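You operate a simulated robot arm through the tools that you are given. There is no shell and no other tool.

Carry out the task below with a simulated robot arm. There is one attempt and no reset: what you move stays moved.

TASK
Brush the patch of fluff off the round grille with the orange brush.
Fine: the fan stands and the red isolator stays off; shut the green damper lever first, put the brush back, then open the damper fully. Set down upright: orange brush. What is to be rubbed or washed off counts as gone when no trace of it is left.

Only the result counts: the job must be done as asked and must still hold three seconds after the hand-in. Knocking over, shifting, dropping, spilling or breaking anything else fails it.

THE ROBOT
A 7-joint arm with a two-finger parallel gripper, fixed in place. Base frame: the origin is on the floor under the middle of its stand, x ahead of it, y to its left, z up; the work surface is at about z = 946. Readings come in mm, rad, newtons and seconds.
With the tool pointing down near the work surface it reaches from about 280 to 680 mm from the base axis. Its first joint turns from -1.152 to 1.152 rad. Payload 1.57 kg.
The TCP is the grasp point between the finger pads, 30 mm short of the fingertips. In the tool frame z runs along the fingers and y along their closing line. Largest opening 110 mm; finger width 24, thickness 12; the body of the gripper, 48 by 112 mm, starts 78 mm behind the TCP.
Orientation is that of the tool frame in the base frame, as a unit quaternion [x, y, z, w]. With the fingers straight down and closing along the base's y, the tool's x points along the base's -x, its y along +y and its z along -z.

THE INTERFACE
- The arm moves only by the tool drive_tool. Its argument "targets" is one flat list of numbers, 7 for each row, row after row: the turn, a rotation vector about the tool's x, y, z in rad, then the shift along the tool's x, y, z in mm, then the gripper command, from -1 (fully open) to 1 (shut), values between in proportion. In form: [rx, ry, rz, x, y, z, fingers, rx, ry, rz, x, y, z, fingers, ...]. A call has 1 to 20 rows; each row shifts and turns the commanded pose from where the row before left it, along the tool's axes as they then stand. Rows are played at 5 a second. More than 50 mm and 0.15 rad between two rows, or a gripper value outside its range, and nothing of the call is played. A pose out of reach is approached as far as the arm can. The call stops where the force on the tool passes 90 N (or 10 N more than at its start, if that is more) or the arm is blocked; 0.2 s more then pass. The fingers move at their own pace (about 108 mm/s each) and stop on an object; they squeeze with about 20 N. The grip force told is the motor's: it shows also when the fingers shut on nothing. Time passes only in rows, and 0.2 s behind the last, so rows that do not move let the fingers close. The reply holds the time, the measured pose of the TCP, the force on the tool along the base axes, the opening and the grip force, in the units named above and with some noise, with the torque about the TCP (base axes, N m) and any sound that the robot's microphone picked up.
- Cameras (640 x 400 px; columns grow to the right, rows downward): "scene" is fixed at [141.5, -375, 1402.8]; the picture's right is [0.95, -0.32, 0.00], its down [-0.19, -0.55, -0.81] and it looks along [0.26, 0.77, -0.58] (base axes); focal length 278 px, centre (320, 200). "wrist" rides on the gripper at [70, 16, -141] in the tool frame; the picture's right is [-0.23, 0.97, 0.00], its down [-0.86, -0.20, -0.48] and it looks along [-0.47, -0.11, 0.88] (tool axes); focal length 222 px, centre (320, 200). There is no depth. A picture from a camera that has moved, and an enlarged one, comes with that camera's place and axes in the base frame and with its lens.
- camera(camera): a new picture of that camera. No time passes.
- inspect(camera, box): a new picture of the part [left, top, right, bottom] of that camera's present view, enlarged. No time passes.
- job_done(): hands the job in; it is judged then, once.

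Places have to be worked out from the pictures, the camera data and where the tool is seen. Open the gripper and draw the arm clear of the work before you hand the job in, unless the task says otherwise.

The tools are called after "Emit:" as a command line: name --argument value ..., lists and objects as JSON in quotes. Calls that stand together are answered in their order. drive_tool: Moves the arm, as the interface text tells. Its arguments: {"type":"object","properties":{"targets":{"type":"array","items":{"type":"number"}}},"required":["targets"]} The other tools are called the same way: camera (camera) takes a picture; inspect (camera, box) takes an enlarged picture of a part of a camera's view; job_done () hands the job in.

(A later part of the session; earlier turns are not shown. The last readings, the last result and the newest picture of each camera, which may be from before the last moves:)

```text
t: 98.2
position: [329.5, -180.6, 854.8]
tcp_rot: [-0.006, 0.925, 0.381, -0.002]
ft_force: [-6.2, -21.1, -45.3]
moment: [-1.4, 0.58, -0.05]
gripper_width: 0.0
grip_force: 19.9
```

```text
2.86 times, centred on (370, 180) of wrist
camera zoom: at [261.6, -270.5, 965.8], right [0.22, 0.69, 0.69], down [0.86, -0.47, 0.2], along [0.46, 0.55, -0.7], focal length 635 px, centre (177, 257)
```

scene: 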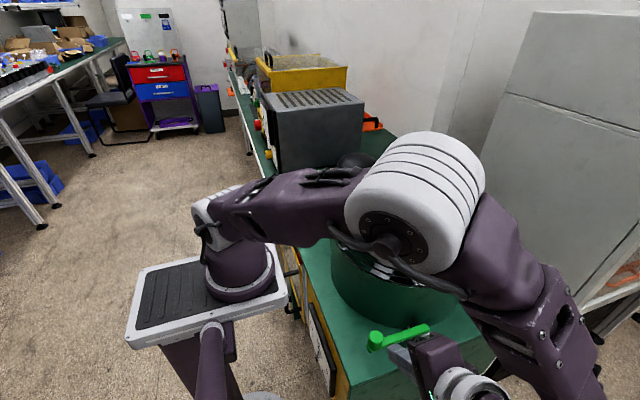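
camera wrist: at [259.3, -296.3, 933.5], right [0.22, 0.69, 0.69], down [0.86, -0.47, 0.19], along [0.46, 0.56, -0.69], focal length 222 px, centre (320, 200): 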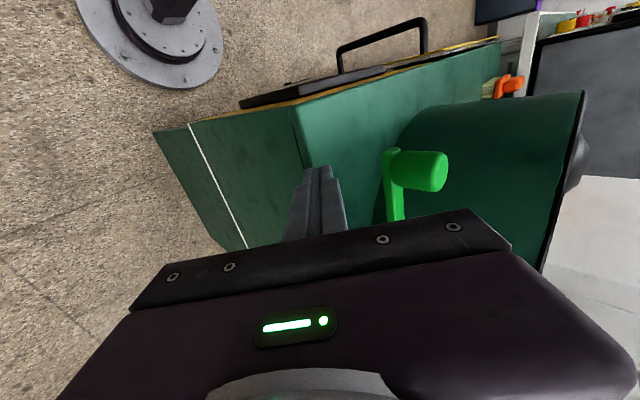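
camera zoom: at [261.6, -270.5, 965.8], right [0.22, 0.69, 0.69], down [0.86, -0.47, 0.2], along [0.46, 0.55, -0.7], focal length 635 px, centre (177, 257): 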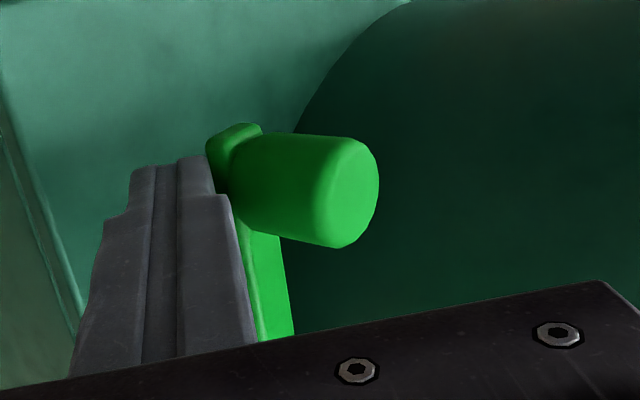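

Over 50 N upward doesn't move it either, so the lever is a short-throw swing lever: aligned (clockwise, +y) end and the outward (-y) end, starting half-way. I take clockwise/+y as shut and -y as fully open. I back out from underneath and straighten the tool.

Emit:
drive_tool --targets '[0, 0, 0, 0, -5, 5, 1, 0, 0, 0, 0, -10, 5, 1, 0, 0, 0, 0, -20, -20, 1, 0, 0, 0, 0, -15, -25, 1, 0, 0, 0, 0, 20, -25, 1, 0, 0, 0, 0, 25, -25, 1, 0, 0, 0, 0, 25, -25, 1, 0.131, 0, 0, 0, 0, 0, 1, 0.131, 0, 0, 0, 0, 0, 1, 0.131, 0, 0, 0, 0, 0, 1, 0.131, 0, 0, 0, 0, 0, 1, 0.131, 0, 0, 0, 0, 0, 1, 0.131, 0, 0, 0, 0, 0, 1]'

Emit:
camera --camera "scene"

Emit:
camera --camera "wrist"

```text
t: 101.0
position: [329.6, -240.8, 947.5]
tcp_rot: [-0.007, 1.0, 0.002, -0.001]
ft_force: [-0.4, 0.1, 0.8]
moment: [0.01, 0.02, -0.02]
gripper_width: 0.1
grip_force: 19.9
```

```text
taken
```

scene: 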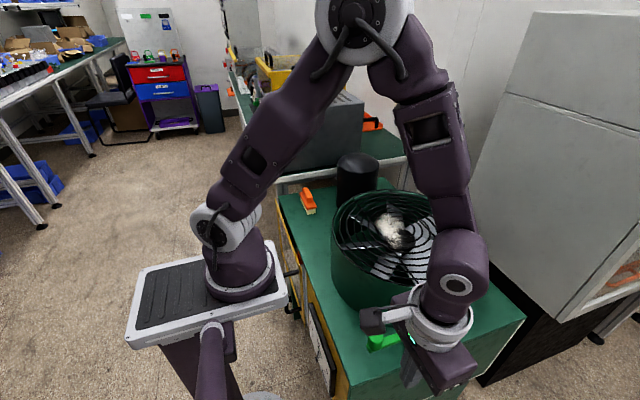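

```text
taken
camera wrist: at [260.4, -227.8, 1088.8], right [0.21, 0.98, 0.01], down [0.86, -0.19, 0.48], along [0.47, -0.1, -0.88], focal length 222 px, centre (320, 200)
```

wrist: 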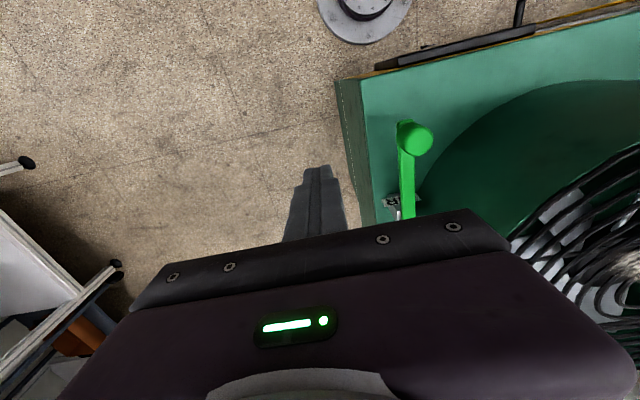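

The lever looks close to the +y end. I push it firmly onto that stop from the -y side again (low force) so that it is surely shut.

Emit:
drive_tool --targets '[0, 0, 0, 0, 15, 28, 1, 0, 0, 0, 0, 15, 29, 1, 0, 0, 0, 0, 15, 0, 1, 0, 0, 0, 0, 10, 0, 1, 0, 0, 0, 0, 6, 0, 1, 0, 0, 0, 0, 4, 0, 1, 0, 0, 0, 0, 4, 0, 1, 0, 0, 0, 0, 2, 0, 1, 0, 0, 0, 0, 0, 0, 1]'

Emit:
inspect --camera "wrist" --box '[260, 80, 460, 240]'

```text
t: 103.0
position: [330.6, -170.5, 891.7]
tcp_rot: [-0.007, 1.0, 0.004, 0.0]
ft_force: [-0.6, -11.6, 0.9]
moment: [-0.32, 0.0, -0.03]
gripper_width: 0.0
grip_force: 20.4
```

```text
2.50 times, centred on (360, 160) of wrist
camera zoom: at [260.3, -156.8, 1032.4], right [0.21, 0.98, 0.01], down [0.86, -0.19, 0.48], along [0.47, -0.1, -0.88], focal length 555 px, centre (220, 300)
```

zoom: 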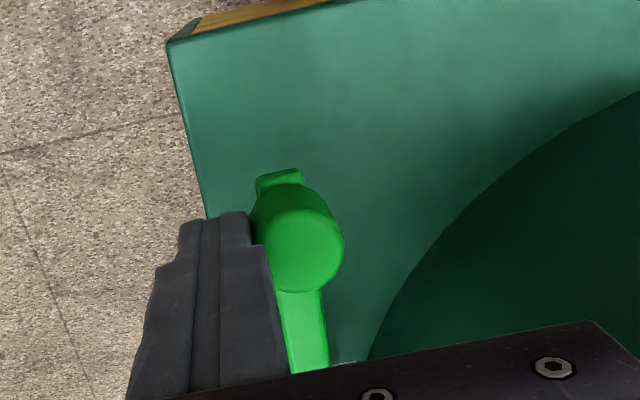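

Lever is on the +y (shut) stop with 12 N. I back away, rise to z≈1070, and travel to a viewing position above the brush with the gripper open.

Emit:
drive_tool --targets '[0, 0, 0, 0, -15, 0, 1, 0, 0, 0, 0, 0, -45, 1, 0, 0, 0, 0, 0, -45, 0, 0, 0, 0, 0, 0, -45, -1, 0, 0, 0, 0, 0, -45, -1, 0, 0, 0, -5.8, 48, 0, -1, 0, 0, 0, -5.8, 48, 0, -1, 0, 0, 0, -5.8, 48, 0, -1, 0, 0, 0, -5.8, 48, 0, -1, 0, 0, 0, -5.8, 48, 0, -1, 0, 0, 0, -5.8, 48, 0, -1, 0, 0, 0, -5.8, 48, 0, -1, 0, 0, 0, -5.8, 48, 0, -1, 0, 0, 0, -5.8, 48, 0, -1, 0, 0, 0, -5.8, 48, 0, -1, 0, 0, 0, -5.8, 48, 0, -1, 0, 0, 0, -5.8, 48, 0, -1]'

Emit:
camera --camera "wrist"

Emit:
camera --camera "scene"

Emit:
inspect --camera "scene" --box '[370, 310, 450, 370]'

```text
t: 106.6
position: [388.9, 390.8, 1074.8]
tcp_rot: [-0.007, 1.0, 0.004, -0.001]
ft_force: [0.7, -0.3, -0.9]
moment: [-0.01, 0.0, -0.01]
gripper_width: 110.0
grip_force: 0.2
```

```text
taken
camera wrist: at [319.0, 404.2, 1216.7], right [0.21, 0.98, 0.01], down [0.86, -0.19, 0.47], along [0.47, -0.1, -0.88], focal length 222 px, centre (320, 200)
```

wrist: 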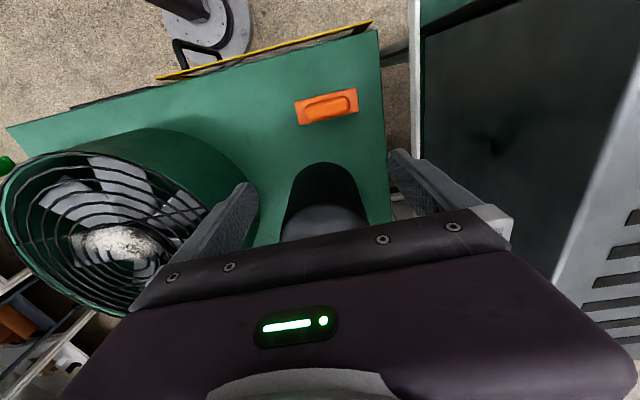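

```text
taken
```

scene: 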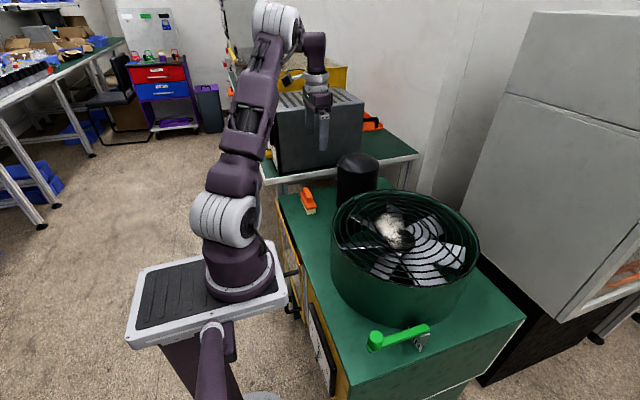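

```text
6.67 times, centred on (410, 340) of scene
camera zoom: at [141.5, -375.0, 1402.8], right [0.95, -0.32, 0.0], down [-0.19, -0.55, -0.81], along [0.26, 0.77, -0.58], focal length 1856 px, centre (-280, -733)
```

zoom: 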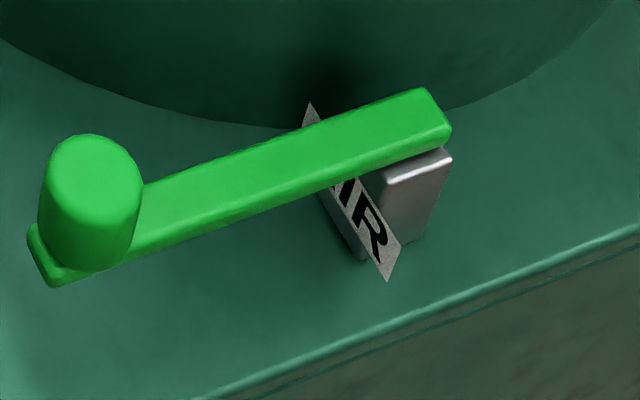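

Lever is parallel to the bench edge now (aligned end). Next I zoom on the brush from the wrist to fix its position and orientation.

Emit:
inspect --camera "wrist" --box '[270, 70, 390, 150]'

Emit:
inspect --camera "scene" --box '[285, 175, 335, 225]'

```text
5.00 times, centred on (330, 110) of wrist
camera zoom: at [319.0, 404.2, 1216.7], right [0.21, 0.98, 0.01], down [0.86, -0.19, 0.47], along [0.47, -0.1, -0.88], focal length 1111 px, centre (270, 650)
```

zoom: 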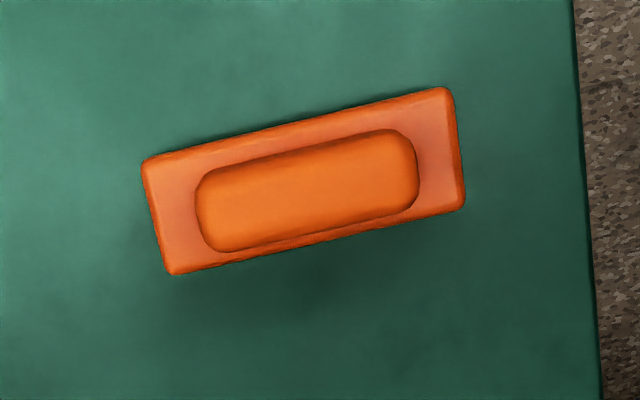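

```text
8.00 times, centred on (310, 200) of scene
camera zoom: at [141.5, -375.0, 1402.8], right [0.95, -0.32, 0.0], down [-0.19, -0.55, -0.81], along [0.26, 0.77, -0.58], focal length 2228 px, centre (400, 200)
```

zoom: 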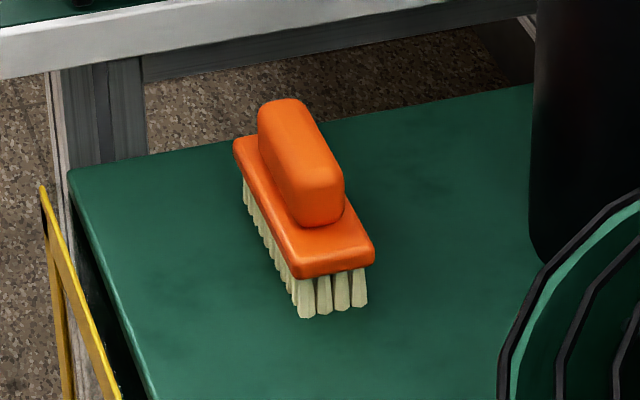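

Brush axis runs along y, centred near (362, 408), handle about 26 mm wide and 70 mm long with its top near z 830–840. I yaw the tool 90° so the fingers close across the handle (along x), and lower to z≈975.

Emit:
drive_tool --targets '[0, 0, -0.1415, 0, 0, 0, -0.2, 0, 0, -0.1415, 0, 0, 0, -0.2, 0, 0, -0.1415, 0, 0, 0, -0.2, 0, 0, -0.1415, 0, 0, 0, -0.2, 0, 0, -0.1415, 0, 0, 0, -0.2, 0, 0, -0.1415, 0, 0, 0, -0.2, 0, 0, -0.1415, 0, 0, 0, -0.2, 0, 0, -0.1415, 0, 0, 0, -0.2, 0, 0, -0.1415, 0, 0, 0, -0.2, 0, 0, -0.1415, 0, 0, 0, -0.2, 0, 0, -0.1415, 0, 0, 0, -0.2, 0, 0, 0, -5.7, 9, 33, -0.2, 0, 0, 0, -5.7, 9, 33, -0.2, 0, 0, 0, -5.7, 9, 33, -0.2]'

Emit:
camera --camera "wrist"

Emit:
camera --camera "scene"

```text
t: 109.6
position: [363.6, 408.6, 976.6]
tcp_rot: [0.707, -0.707, -0.003, -0.002]
ft_force: [-0.3, -0.2, 0.6]
moment: [0.01, -0.01, -0.02]
gripper_width: 66.0
grip_force: 0.1
```

```text
taken
camera wrist: at [348.3, 337.0, 1116.3], right [-0.97, 0.23, 0.0], down [0.2, 0.85, 0.48], along [0.11, 0.47, -0.87], focal length 222 px, centre (320, 200)
```

wrist: 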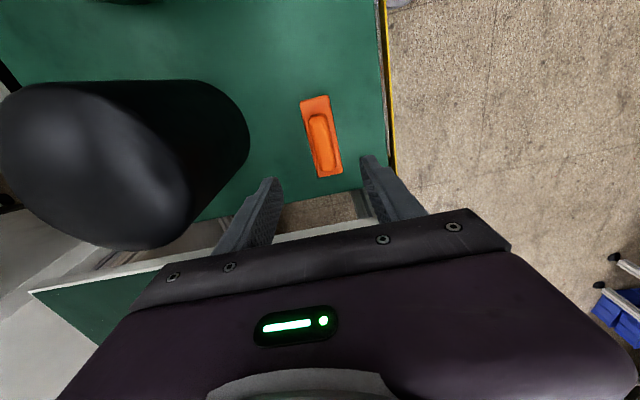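

```text
taken
```

scene: 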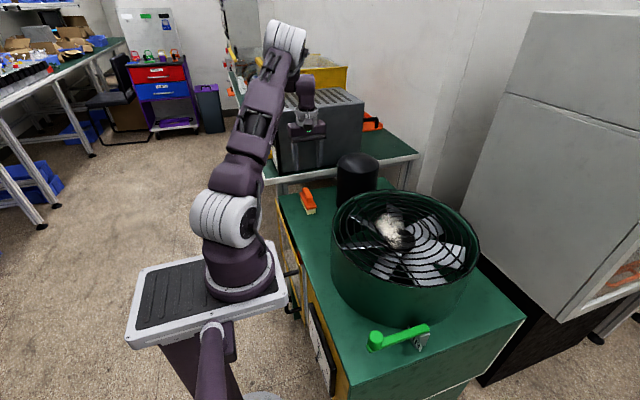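

Emit:
inspect --camera "wrist" --box '[270, 80, 390, 200]'

Emit:
inspect --camera "scene" --box '[285, 120, 345, 225]'

```text
3.33 times, centred on (330, 140) of wrist
camera zoom: at [348.3, 337.0, 1116.3], right [-0.97, 0.23, 0.0], down [0.2, 0.85, 0.48], along [0.11, 0.47, -0.87], focal length 740 px, centre (287, 400)
```

zoom: 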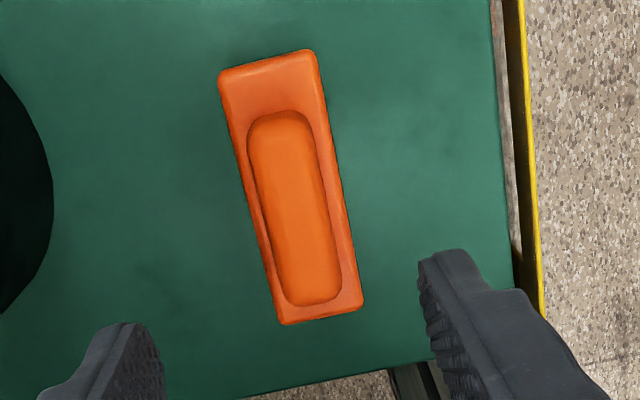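

```text
3.81 times, centred on (315, 172) of scene
camera zoom: at [141.5, -375.0, 1402.8], right [0.95, -0.32, 0.0], down [-0.19, -0.55, -0.81], along [0.26, 0.77, -0.58], focal length 1061 px, centre (339, 305)
```

zoom: 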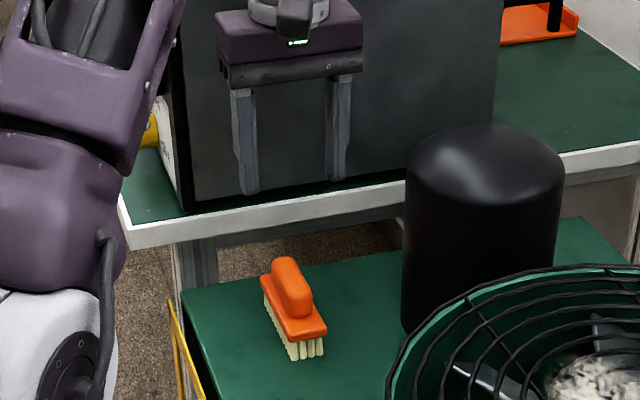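

Two wrist views put the handle top at about (362, 408, 834±10). I descend part way and compare fingertips with the brush.

Emit:
drive_tool --targets '[0, 0, 0, 0, 1, 37, -0.2, 0, 0, 0, 0, 0, 37, -0.2, 0, 0, 0, 0, 0, 37, -0.2]'

Emit:
inspect --camera "scene" --box '[285, 160, 345, 225]'

Emit:
inspect --camera "wrist" --box '[260, 120, 380, 240]'

```text
t: 110.4
position: [363.2, 407.8, 864.2]
tcp_rot: [-0.707, 0.708, 0.003, 0.002]
ft_force: [-0.2, 0.3, -0.9]
moment: [-0.02, 0.0, -0.03]
gripper_width: 66.1
grip_force: 0.0
```

```text
6.15 times, centred on (315, 192) of scene
camera zoom: at [141.5, -375.0, 1402.8], right [0.95, -0.32, 0.0], down [-0.19, -0.55, -0.81], along [0.26, 0.77, -0.58], focal length 1714 px, centre (351, 246)
```

zoom: 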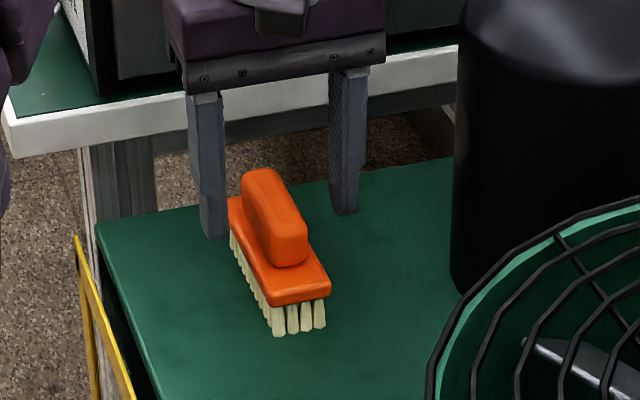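

```text
3.33 times, centred on (320, 180) of wrist
camera zoom: at [347.5, 337.4, 1005.2], right [-0.97, 0.23, 0.0], down [0.2, 0.85, 0.48], along [0.11, 0.47, -0.87], focal length 740 px, centre (320, 267)
```

zoom: 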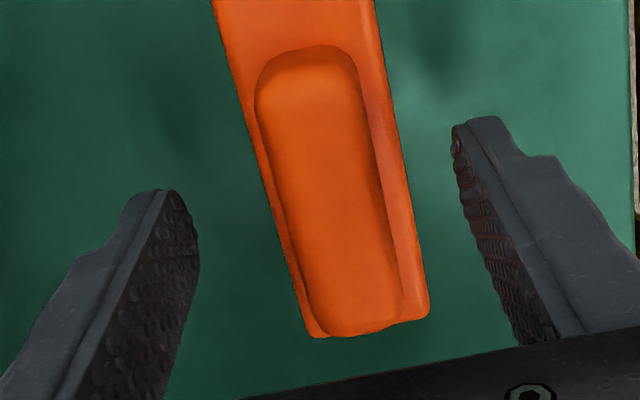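

A better-conditioned fix gives the handle top at z≈835, centre (363, 408), so its base plate top is near 812. I go down to TCP z≈845 (tips ≈815, just above the plate) and close gently.

Emit:
drive_tool --targets '[0, 0, 0, -0.5, 0.3, 10, -0.2, 0, 0, 0, 0, 0, 9, -0.2, 0, 0, 0, 0, 0, 0, 0.3, 0, 0, 0, 0, 0, 0, 0.7, 0, 0, 0, 0, 0, 0, 1, 0, 0, 0, 0, 0, 0, 1]'

Emit:
inspect --camera "scene" --box '[285, 160, 345, 225]'

Emit:
inspect --camera "wrist" --box '[260, 120, 380, 240]'

```text
t: 111.8
position: [360.8, 409.1, 847.0]
tcp_rot: [-0.707, 0.708, 0.004, 0.002]
ft_force: [0.4, 0.0, 0.7]
moment: [0.01, -0.02, 0.0]
gripper_width: 37.3
grip_force: 19.9
```

```text
6.15 times, centred on (315, 192) of scene
camera zoom: at [141.5, -375.0, 1402.8], right [0.95, -0.32, 0.0], down [-0.19, -0.55, -0.81], along [0.26, 0.77, -0.58], focal length 1714 px, centre (351, 246)
```

zoom: 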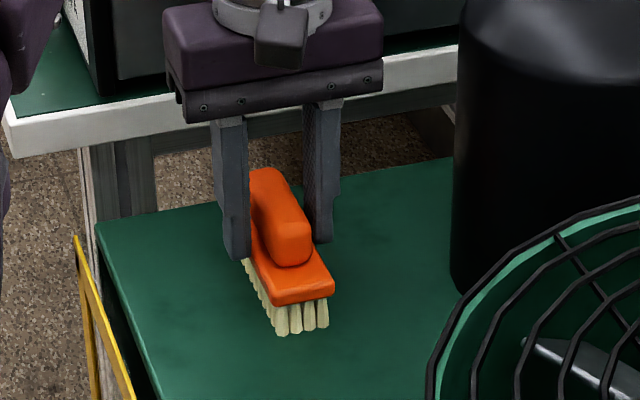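

```text
3.33 times, centred on (320, 180) of wrist
camera zoom: at [346.4, 338.1, 987.5], right [-0.97, 0.23, 0.0], down [0.2, 0.85, 0.48], along [0.11, 0.47, -0.87], focal length 740 px, centre (320, 267)
```

zoom: 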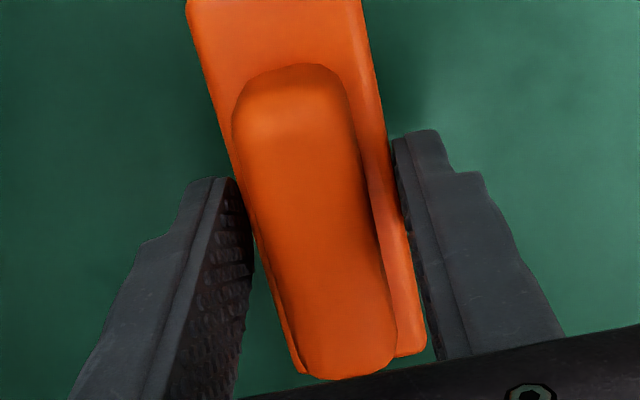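

Width 37 mm means the tips caught the base plate's sides, so the plate is a bit higher than estimated. I open, raise 9 mm, and close again to take the handle.

Emit:
drive_tool --targets '[0, 0, 0, 0, 0, 0, 0, 0, 0, 0, 0, 0, 0, -0.1, 0, 0, 0, 0, 0, -9, -0.1, 0, 0, 0, 0, 0, 0, 0.3, 0, 0, 0, 0, 0, 0, 0.7, 0, 0, 0, 0, 0, 0, 1, 0, 0, 0, 0, 0, 0, 1]'

Emit:
inspect --camera "scene" --box '[285, 160, 345, 225]'

Emit:
inspect --camera "wrist" --box '[260, 120, 380, 240]'

```text
t: 113.4
position: [362.6, 410.6, 856.2]
tcp_rot: [0.707, -0.707, -0.004, -0.001]
ft_force: [-0.5, 0.1, -0.2]
moment: [0.0, -0.01, 0.0]
gripper_width: 23.3
grip_force: 20.0
```

```text
6.15 times, centred on (315, 192) of scene
camera zoom: at [141.5, -375.0, 1402.8], right [0.95, -0.32, 0.0], down [-0.19, -0.55, -0.81], along [0.26, 0.77, -0.58], focal length 1714 px, centre (351, 246)
```

zoom: 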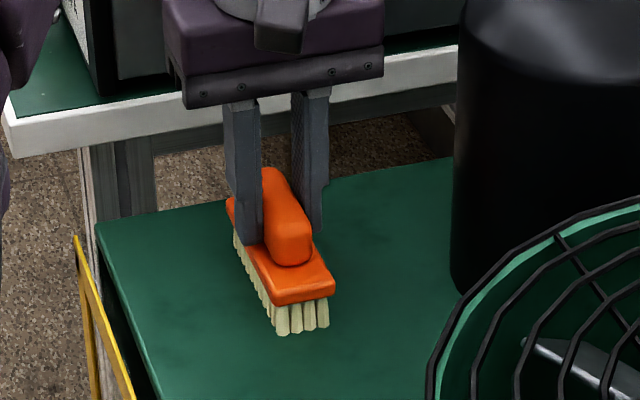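

```text
3.33 times, centred on (320, 180) of wrist
camera zoom: at [346.8, 338.1, 996.2], right [-0.97, 0.23, 0.0], down [0.2, 0.85, 0.48], along [0.11, 0.47, -0.87], focal length 740 px, centre (320, 267)
```

zoom: 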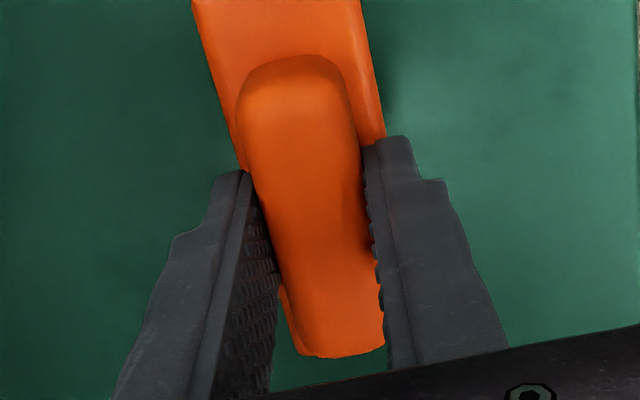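

Handle gripped at 23 mm with the tips just above the base plate (pose x 362.5, y 409, z 856 – noted for return). I lift it straight up and check the hold.

Emit:
drive_tool --targets '[0, 0, 0, 0, 0, -10, 1, 0, 0, 0, 0, 0, -20, 1, 0, 0, 0, 0, 0, -40, 1, 0, 0, 0, 0, 0, -40, 1]'

Emit:
inspect --camera "scene" --box '[275, 130, 355, 225]'

Emit:
inspect --camera "wrist" --box '[240, 80, 400, 240]'

```text
t: 114.4
position: [361.2, 407.6, 966.5]
tcp_rot: [0.707, -0.707, -0.004, -0.002]
ft_force: [-0.2, -0.1, -1.0]
moment: [0.0, 0.01, 0.02]
gripper_width: 0.1
grip_force: 19.8
```

```text
4.21 times, centred on (315, 178) of scene
camera zoom: at [141.5, -375.0, 1402.8], right [0.95, -0.32, 0.0], down [-0.19, -0.55, -0.81], along [0.26, 0.77, -0.58], focal length 1172 px, centre (341, 295)
```

zoom: 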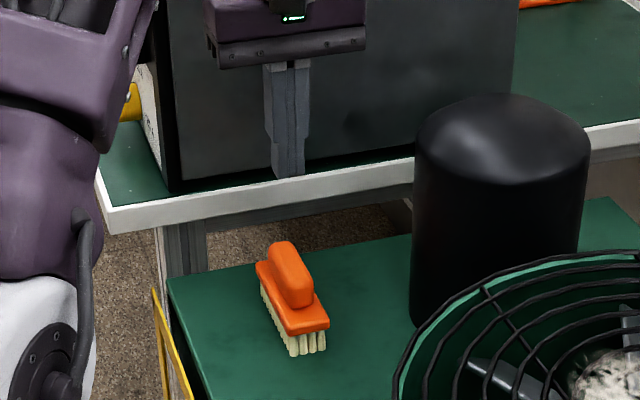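

```text
2.50 times, centred on (320, 160) of wrist
camera zoom: at [346.3, 336.3, 1107.0], right [-0.97, 0.23, 0.01], down [0.2, 0.85, 0.48], along [0.11, 0.47, -0.88], focal length 555 px, centre (320, 300)
```

zoom: 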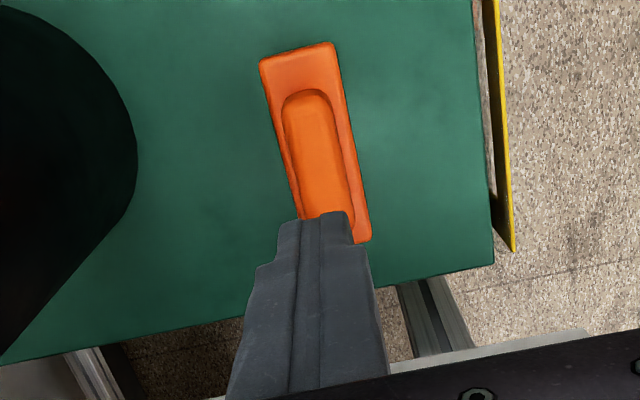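

The fingers slipped off the rounded handle top (the brush stayed put). I'll grip the flat-sided base plate (37 mm) instead, with tips just around the plate's underside.

Emit:
drive_tool --targets '[0, 0, 0, 0, 0, 0, -0.1, 0, 0, 0, -0.5, -1, 0, -0.2, 0, 0, 0, 0, 0, 40, -0.2, 0, 0, 0, 0, 0, 40, -0.2, 0, 0, 0, 0, 0, 30, -0.2, 0, 0, 0, 0, 0, 16, -0.2, 0, 0, 0, 0, 0, 0, -0.2]'

Emit:
inspect --camera "scene" --box '[285, 160, 345, 225]'

Emit:
inspect --camera "wrist" --box '[260, 120, 380, 240]'

```text
t: 116.0
position: [363.4, 411.1, 837.9]
tcp_rot: [-0.707, 0.707, 0.004, 0.002]
ft_force: [0.1, -0.3, -0.7]
moment: [0.03, -0.01, -0.01]
gripper_width: 66.1
grip_force: 0.0
```

```text
6.15 times, centred on (315, 192) of scene
camera zoom: at [141.5, -375.0, 1402.8], right [0.95, -0.32, 0.0], down [-0.19, -0.55, -0.81], along [0.26, 0.77, -0.58], focal length 1714 px, centre (351, 246)
```

zoom: 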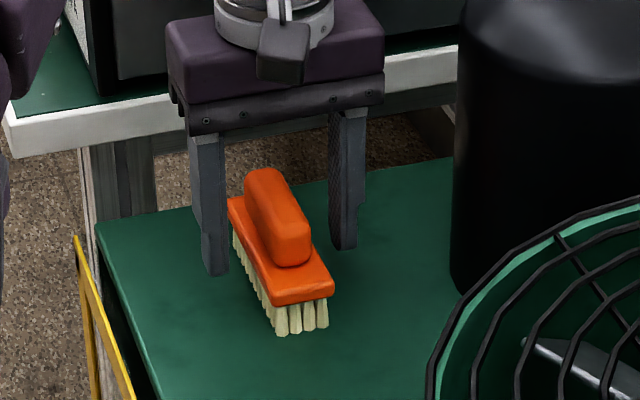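

```text
3.33 times, centred on (320, 180) of wrist
camera zoom: at [347.5, 339.0, 978.7], right [-0.97, 0.23, 0.0], down [0.2, 0.85, 0.48], along [0.11, 0.47, -0.87], focal length 740 px, centre (320, 267)
```

zoom: 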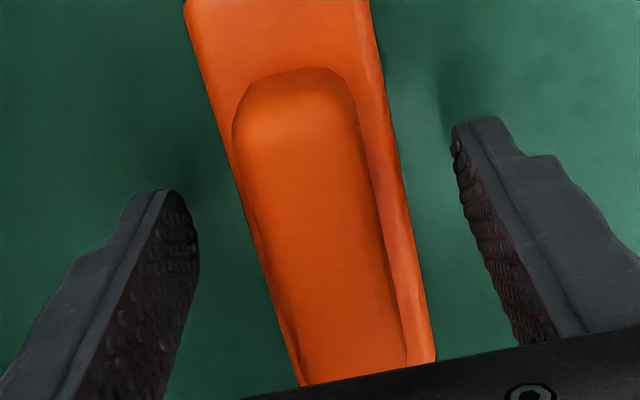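

Tips are level with the plate's lower edge on both sides. I close and lift a little, slowly.

Emit:
drive_tool --targets '[0, 0, 0, 0, 0, 0, 0.2, 0, 0, 0, 0, 0, 0, 0.5, 0, 0, 0, 0, 0, 0, 1, 0, 0, 0, 0, 0, 0, 1, 0, 0, 0, 0, 0, 0, 1]'

Emit:
drive_tool --targets '[0, 0, 0, 0, 0, -3, 1, 0, 0, 0, 0, 0, -5, 1, 0, 0, 0, 0, 0, -7, 1, 0, 0, 0, 0, 0, 0, 1]'

Emit:
inspect --camera "scene" --box '[285, 160, 345, 225]'

Emit:
inspect --camera "wrist" --box '[260, 120, 380, 240]'

```text
t: 117.2
position: [362.7, 411.1, 838.4]
tcp_rot: [-0.707, 0.708, 0.003, 0.002]
ft_force: [0.2, 0.6, -0.1]
moment: [-0.01, 0.0, -0.02]
gripper_width: 37.1
grip_force: 19.8
```

```text
t: 118.2
position: [364.2, 410.0, 855.7]
tcp_rot: [-0.707, 0.707, 0.004, 0.002]
ft_force: [-0.2, -0.1, -1.3]
moment: [-0.02, -0.05, 0.02]
gripper_width: 37.6
grip_force: 19.8
```

```text
6.15 times, centred on (315, 192) of scene
camera zoom: at [141.5, -375.0, 1402.8], right [0.95, -0.32, 0.0], down [-0.19, -0.55, -0.81], along [0.26, 0.77, -0.58], focal length 1714 px, centre (351, 246)
```

zoom: 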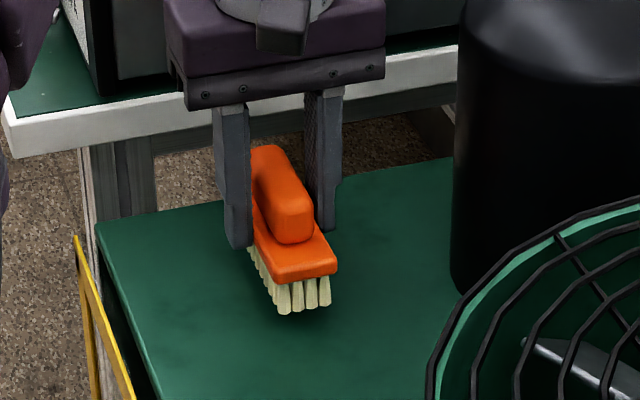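

```text
3.33 times, centred on (320, 180) of wrist
camera zoom: at [347.8, 338.5, 994.9], right [-0.97, 0.23, 0.0], down [0.2, 0.85, 0.48], along [0.11, 0.47, -0.87], focal length 740 px, centre (320, 267)
```

zoom: 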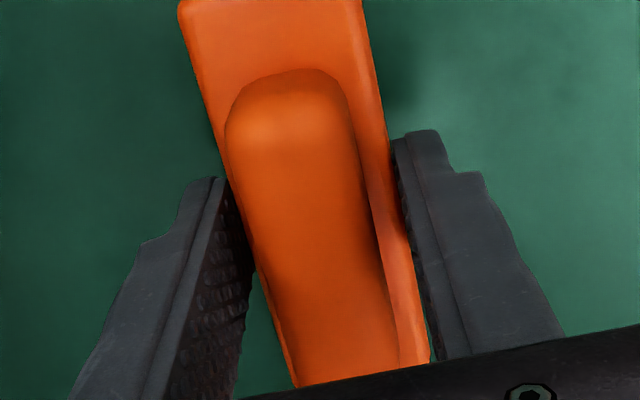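

The brush is lifted securely by its plate (37.6 mm). I raise it to z≈1075 and carry it over to the robot side of the fluff.

Emit:
drive_tool --targets '[0, 0, 0, 0, 0, -30, 1, 0, 0, 0, 0, 0, -45, 1, 0, 0, 0, 0, 0, -45, 1, 0, 0, 0, 0, 0, -45, 1, 0, 0, 0, 0, 0, -45, 1, 0, 0, 0, 0, 0, -15, 1, 0, 0, 0, 30, -5, 0, 1, 0, 0, 0, 40, -7, 0, 1, 0, 0, 0, 44, -7.1, 0, 1, 0, 0, 0, 44, -7.1, 0, 1, 0, 0, 0, 44, -7.1, 0, 1, 0, 0, 0, 44, -7.1, 0, 1, 0, 0, 0, 44, -7.1, 0, 1, 0, 0, 0, 40, -7, 0, 1, 0, 0, 0, 21, -3, 0, 1]'

Emit:
camera --camera "scene"

Emit:
camera --camera "wrist"

```text
t: 121.4
position: [420.9, 56.7, 1076.7]
tcp_rot: [0.707, -0.707, -0.005, -0.002]
ft_force: [0.1, -0.3, -1.1]
moment: [0.0, 0.02, 0.01]
gripper_width: 37.3
grip_force: 19.7
```

```text
taken
```

scene: 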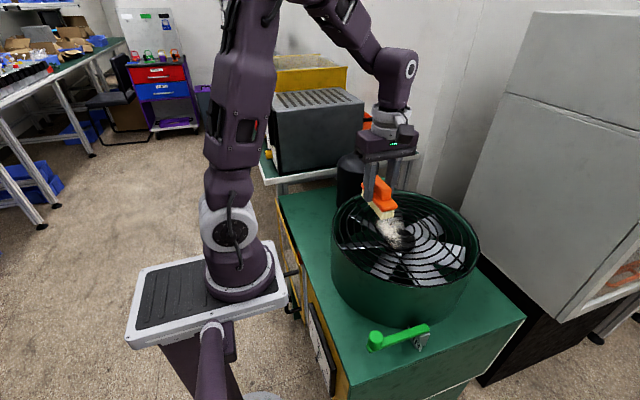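

```text
taken
camera wrist: at [405.0, -14.8, 1217.0], right [-0.97, 0.23, 0.0], down [0.2, 0.85, 0.48], along [0.11, 0.47, -0.87], focal length 222 px, centre (320, 200)
```

wrist: 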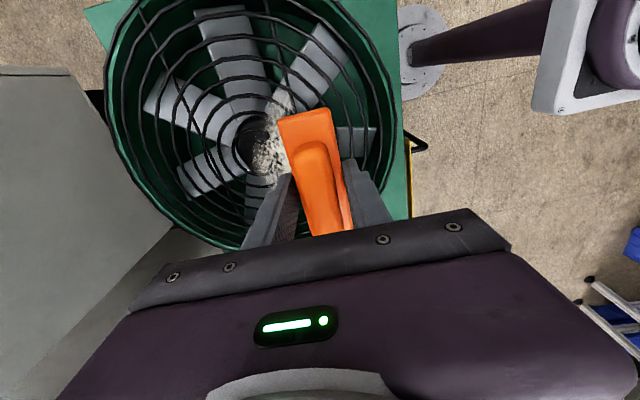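

The brush is beside the fluff at the robot side. I zoom in to relate brush and fluff.

Emit:
inspect --camera "wrist" --box '[190, 50, 370, 240]'

Emit:
inspect --camera "scene" --box '[330, 150, 480, 280]'

```text
2.11 times, centred on (280, 145) of wrist
camera zoom: at [405.0, -14.8, 1217.0], right [-0.97, 0.23, 0.0], down [0.2, 0.85, 0.48], along [0.11, 0.47, -0.87], focal length 468 px, centre (404, 316)
```

zoom: 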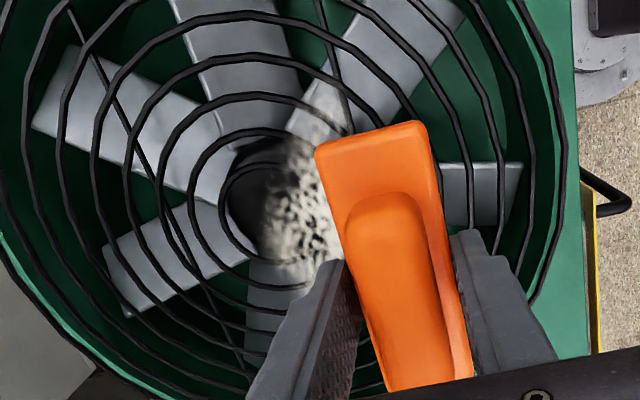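

```text
3.08 times, centred on (405, 215) of scene
camera zoom: at [141.5, -375.0, 1402.8], right [0.95, -0.32, 0.0], down [-0.19, -0.55, -0.81], along [0.26, 0.77, -0.58], focal length 857 px, centre (58, 154)
```

zoom: 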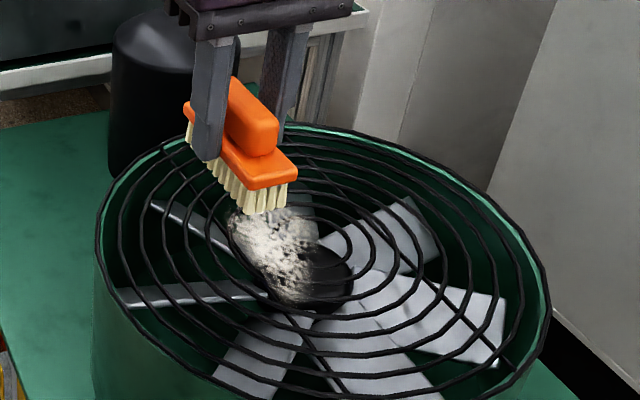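

I lower quickly to z≈1022, then in small steps until the bristles touch the grille.

Emit:
drive_tool --targets '[0, 0, 0, 0, 0, 20, 1, 0, 0, 0, 0, 0, 20, 1, 0, 0, 0, 0, 0, 14, 1, 0, 0, 0, 0, 0, 0, 1]'

Emit:
inspect --camera "scene" --box '[330, 150, 480, 280]'

```text
t: 122.4
position: [419.8, 57.1, 1022.5]
tcp_rot: [0.708, -0.707, -0.003, -0.001]
ft_force: [-0.5, -0.2, -1.1]
moment: [0.02, -0.01, -0.02]
gripper_width: 37.3
grip_force: 19.9
```

```text
3.08 times, centred on (405, 215) of scene
camera zoom: at [141.5, -375.0, 1402.8], right [0.95, -0.32, 0.0], down [-0.19, -0.55, -0.81], along [0.26, 0.77, -0.58], focal length 857 px, centre (58, 154)
```

zoom: 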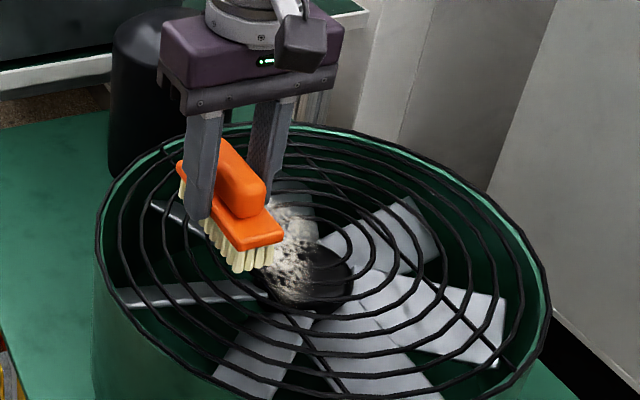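

Bristles appear about 27 mm above the grille. I continue down in finer steps, reading the force.

Emit:
drive_tool --targets '[0, 0, 0, 0, 0, 8, 1, 0, 0, 0, 0, 0, 8, 1, 0, 0, 0, 0, 0, 4, 1, 0, 0, 0, 0, 0, 0, 1]'

Emit:
drive_tool --targets '[0, 0, 0, 0, 0, 2, 1, 0, 0, 0, 0, 0, 0, 1]'

Emit:
drive_tool --targets '[0, 0, 0, 0, 0, 2, 1, 0, 0, 0, 0, 0, 0, 1]'

Emit:
inspect --camera "scene" --box '[330, 150, 480, 280]'

```text
t: 123.4
position: [421.0, 58.2, 1003.0]
tcp_rot: [0.708, -0.707, -0.003, -0.001]
ft_force: [-0.5, 0.2, -0.8]
moment: [0.0, 0.04, 0.03]
gripper_width: 37.3
grip_force: 19.9
```

```text
t: 124.0
position: [420.4, 58.2, 1000.4]
tcp_rot: [-0.707, 0.707, 0.004, 0.002]
ft_force: [-0.5, 0.1, -1.9]
moment: [0.0, 0.03, 0.02]
gripper_width: 37.2
grip_force: 20.0
```

```text
t: 124.6
position: [421.1, 58.1, 998.2]
tcp_rot: [0.707, -0.707, -0.003, -0.002]
ft_force: [-0.2, 0.9, -1.0]
moment: [-0.02, 0.02, -0.01]
gripper_width: 37.4
grip_force: 20.2
```

```text
3.08 times, centred on (405, 215) of scene
camera zoom: at [141.5, -375.0, 1402.8], right [0.95, -0.32, 0.0], down [-0.19, -0.55, -0.81], along [0.26, 0.77, -0.58], focal length 857 px, centre (58, 154)
```

zoom: 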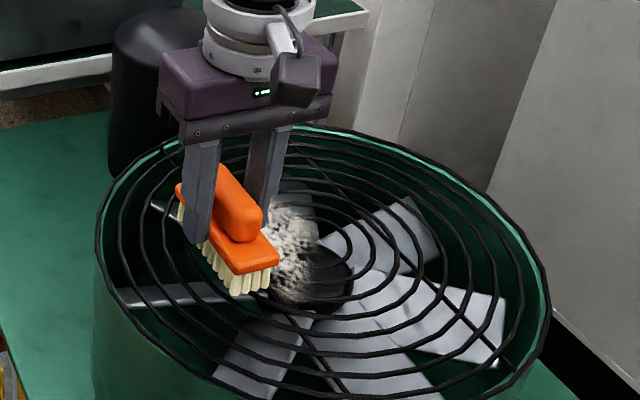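

Emit:
drive_tool --targets '[0, 0, 0, 0, 0, 1.5, 1, 0, 0, 0, 0, 0, 0, 1]'

Emit:
drive_tool --targets '[0, 0, 0, 0, 0, 1.5, 1, 0, 0, 0, 0, 0, 0, 1]'

Emit:
drive_tool --targets '[0, 0, 0, 0, 0, 1.5, 1, 0, 0, 0, 0, 0, 0, 1]'

Emit:
drive_tool --targets '[0, 0, 0, 0, 0, 1.5, 1, 0, 0, 0, 0, 0, 0, 1]'

```text
t: 125.2
position: [421.7, 58.7, 996.1]
tcp_rot: [-0.707, 0.707, 0.004, 0.001]
ft_force: [0.6, 0.7, -0.9]
moment: [0.01, -0.01, 0.01]
gripper_width: 37.4
grip_force: 20.0
```

```text
t: 125.8
position: [420.7, 59.1, 995.9]
tcp_rot: [-0.707, 0.707, 0.004, 0.001]
ft_force: [-0.4, 0.1, -0.9]
moment: [-0.02, -0.01, 0.03]
gripper_width: 37.2
grip_force: 19.9
```

```text
t: 126.4
position: [421.7, 59.0, 993.8]
tcp_rot: [0.707, -0.707, -0.002, -0.002]
ft_force: [-0.5, -0.2, 14.6]
moment: [-0.05, 0.05, 0.01]
gripper_width: 37.4
grip_force: 19.6
```

```text
t: 127.0
position: [422.2, 56.5, 992.9]
tcp_rot: [0.708, -0.707, -0.003, -0.002]
ft_force: [4.6, -2.7, 14.2]
moment: [-0.07, -0.11, 0.0]
gripper_width: 37.4
grip_force: 20.7
```

Contact at TCP z≈994 with about 14 N. I ease up slightly and make a first stroke in +x across the fluff.

Emit:
drive_tool --targets '[0, 0, 0, 0, 0, -0.7, 1, 0, 0, 0, 0, -10, 0, 1, 0, 0, 0, 0, -10, 0, 1, 0, 0, 0, 0, -10, 0, 1, 0, 0, 0, 0, -10, 0, 1, 0, 0, 0, 0, -10, 0, 1]'

Emit:
inspect --camera "scene" --box '[330, 150, 480, 280]'

Emit:
inspect --camera "wrist" --box '[190, 50, 370, 240]'

```text
t: 128.4
position: [472.1, 57.3, 992.9]
tcp_rot: [-0.707, 0.707, 0.003, 0.002]
ft_force: [0.2, -0.3, -0.6]
moment: [0.01, -0.01, -0.01]
gripper_width: 37.4
grip_force: 20.3
```

```text
3.08 times, centred on (405, 215) of scene
camera zoom: at [141.5, -375.0, 1402.8], right [0.95, -0.32, 0.0], down [-0.19, -0.55, -0.81], along [0.26, 0.77, -0.58], focal length 857 px, centre (58, 154)
```

zoom: 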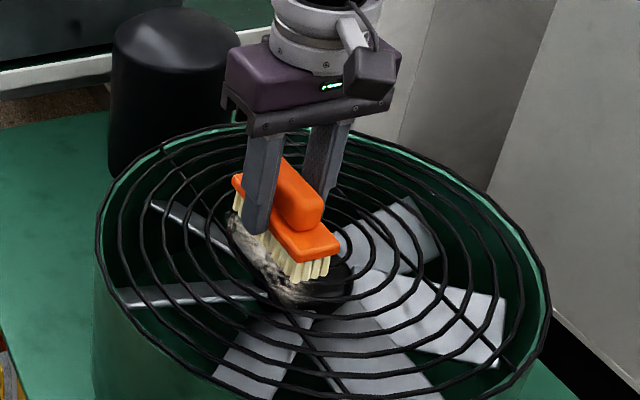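

```text
2.11 times, centred on (280, 145) of wrist
camera zoom: at [456.6, -13.9, 1133.6], right [-0.97, 0.23, 0.0], down [0.2, 0.85, 0.48], along [0.11, 0.47, -0.87], focal length 468 px, centre (404, 316)
```

zoom: 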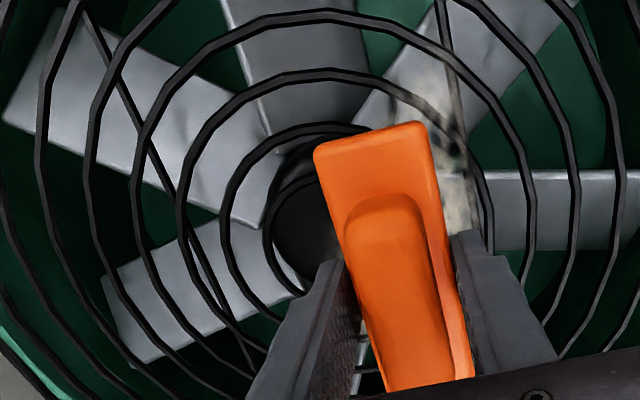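

Contact became light (brush slid up a little in the grip) but the fluff already looks thinner behind it. I press slightly more and continue the stroke to x≈530.

Emit:
drive_tool --targets '[0, 0, 0, 0, 0, 1, 1, 0, 0, 0, 0, 0, 1, 1, 0, 0, 0, 0, 0, 0, 1]'

Emit:
drive_tool --targets '[0, 0, 0, 0, -10, 0, 1, 0, 0, 0, 0, -10, 0, 1, 0, 0, 0, 0, -10, 0, 1, 0, 0, 0, 0, -10, 0, 1, 0, 0, 0, 0, -10, 0, 1, 0, 0, 0, 0, -8, 0, 1]'

Emit:
inspect --camera "scene" --box '[330, 150, 480, 280]'

Emit:
camera --camera "wrist"

```text
t: 129.2
position: [472.1, 57.5, 991.6]
tcp_rot: [-0.707, 0.707, 0.003, 0.002]
ft_force: [0.8, -0.8, 15.7]
moment: [-0.02, -0.02, 0.0]
gripper_width: 37.2
grip_force: 20.1
```

```text
t: 130.6
position: [529.5, 56.8, 991.4]
tcp_rot: [0.707, -0.707, -0.004, -0.001]
ft_force: [-2.2, 0.2, 6.0]
moment: [0.0, -0.01, 0.01]
gripper_width: 37.3
grip_force: 19.8
```

```text
3.08 times, centred on (405, 215) of scene
camera zoom: at [141.4, -375.0, 1402.8], right [0.95, -0.32, 0.0], down [-0.19, -0.55, -0.81], along [0.26, 0.77, -0.58], focal length 857 px, centre (58, 154)
```

zoom: 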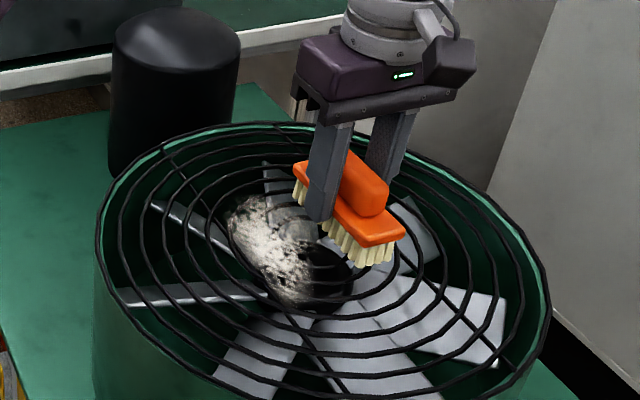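

```text
taken
camera wrist: at [513.8, -14.6, 1131.4], right [-0.97, 0.23, 0.0], down [0.2, 0.85, 0.48], along [0.11, 0.47, -0.87], focal length 222 px, centre (320, 200)
```

wrist: 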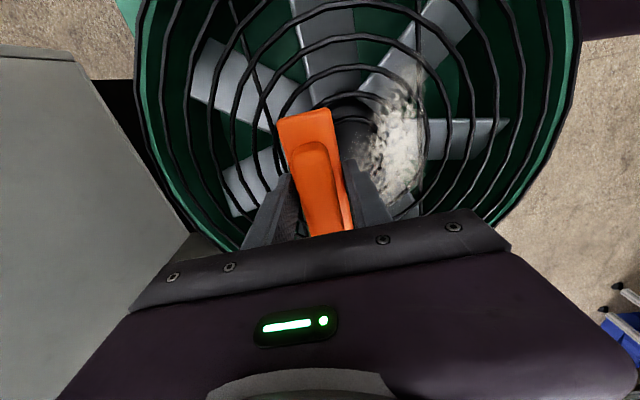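

The far part is cleaned; the near part (x<475) remains since contact had been lost there. I stroke back toward -x with a bit more pressure.

Emit:
drive_tool --targets '[0, 0, 0, 0, 0, 0.7, 1, 0, 0, 0, 0, 9, 0, 1, 0, 0, 0, 0, 9, 0, 1, 0, 0, 0, 0, 9, 0, 1, 0, 0, 0, 0, 9, 0, 1, 0, 0, 0, 0, 9, 0, 1]'

Emit:
drive_tool --targets '[0, 0, 0, 0, 0, 0.7, 1, 0, 0, 0, 0, 9, 0, 1, 0, 0, 0, 0, 9, 0, 1, 0, 0, 0, 0, 9, 0, 1]'

Emit:
drive_tool --targets '[0, 0, 0, 0, 0, 0.5, 1, 0, 0, 0, 0, 9, 0, 1, 0, 0, 0, 0, 9, 0, 1, 0, 0, 0, 0, 9, 0, 1]'

Emit:
inspect --camera "scene" --box '[330, 150, 480, 280]'

Emit:
camera --camera "wrist"

```text
t: 132.0
position: [484.1, 58.4, 989.4]
tcp_rot: [0.708, -0.706, -0.002, -0.001]
ft_force: [5.0, -0.5, 14.5]
moment: [0.02, -0.14, 0.01]
gripper_width: 37.4
grip_force: 20.3
```

```text
t: 133.0
position: [456.5, 58.3, 989.9]
tcp_rot: [-0.706, 0.708, 0.005, 0.001]
ft_force: [-0.6, -0.3, -1.4]
moment: [-0.01, -0.01, 0.03]
gripper_width: 36.9
grip_force: 19.9
```

```text
t: 134.0
position: [431.0, 57.9, 988.9]
tcp_rot: [0.707, -0.707, -0.003, -0.003]
ft_force: [0.4, -0.5, -0.4]
moment: [-0.03, 0.0, -0.02]
gripper_width: 37.5
grip_force: 20.2
```

```text
3.08 times, centred on (405, 215) of scene
camera zoom: at [141.5, -375.0, 1402.8], right [0.95, -0.32, 0.0], down [-0.19, -0.55, -0.81], along [0.26, 0.77, -0.58], focal length 857 px, centre (58, 154)
```

zoom: 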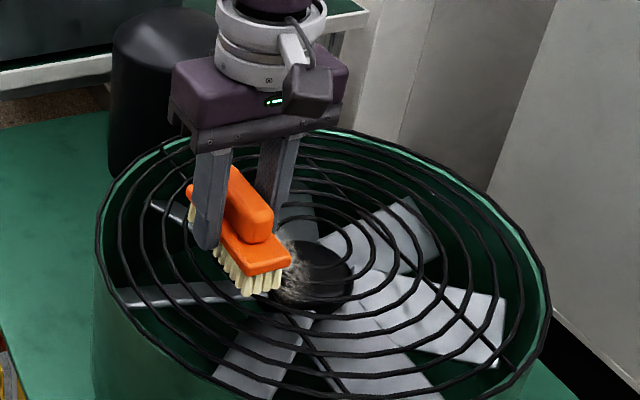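

```text
taken
camera wrist: at [415.1, -14.0, 1129.9], right [-0.97, 0.23, 0.0], down [0.2, 0.85, 0.48], along [0.11, 0.47, -0.87], focal length 222 px, centre (320, 200)
```

wrist: 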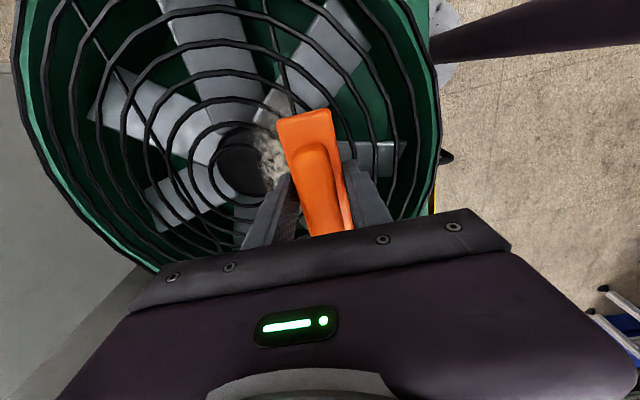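

Emit:
inspect --camera "wrist" --box '[190, 50, 370, 240]'

Emit:
inspect --camera "scene" --box '[360, 180, 430, 240]'

```text
2.11 times, centred on (280, 145) of wrist
camera zoom: at [415.1, -14.0, 1129.9], right [-0.97, 0.23, 0.0], down [0.2, 0.85, 0.48], along [0.11, 0.47, -0.87], focal length 468 px, centre (404, 316)
```

zoom: 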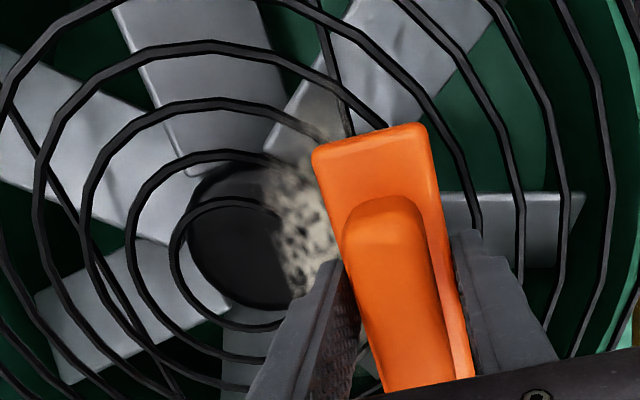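

```text
6.67 times, centred on (395, 210) of scene
camera zoom: at [141.5, -375.0, 1402.8], right [0.95, -0.32, 0.0], down [-0.19, -0.55, -0.81], along [0.26, 0.77, -0.58], focal length 1856 px, centre (-180, 133)
```

zoom: 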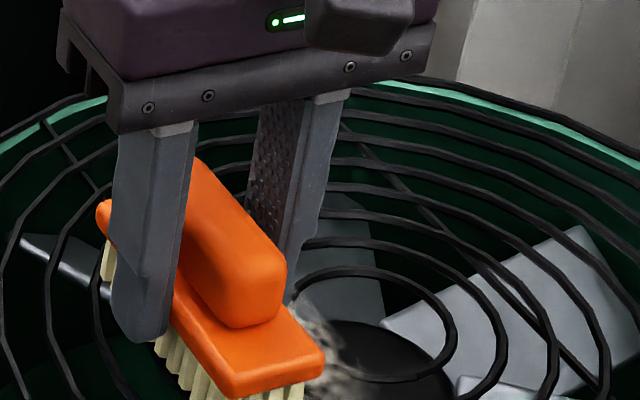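

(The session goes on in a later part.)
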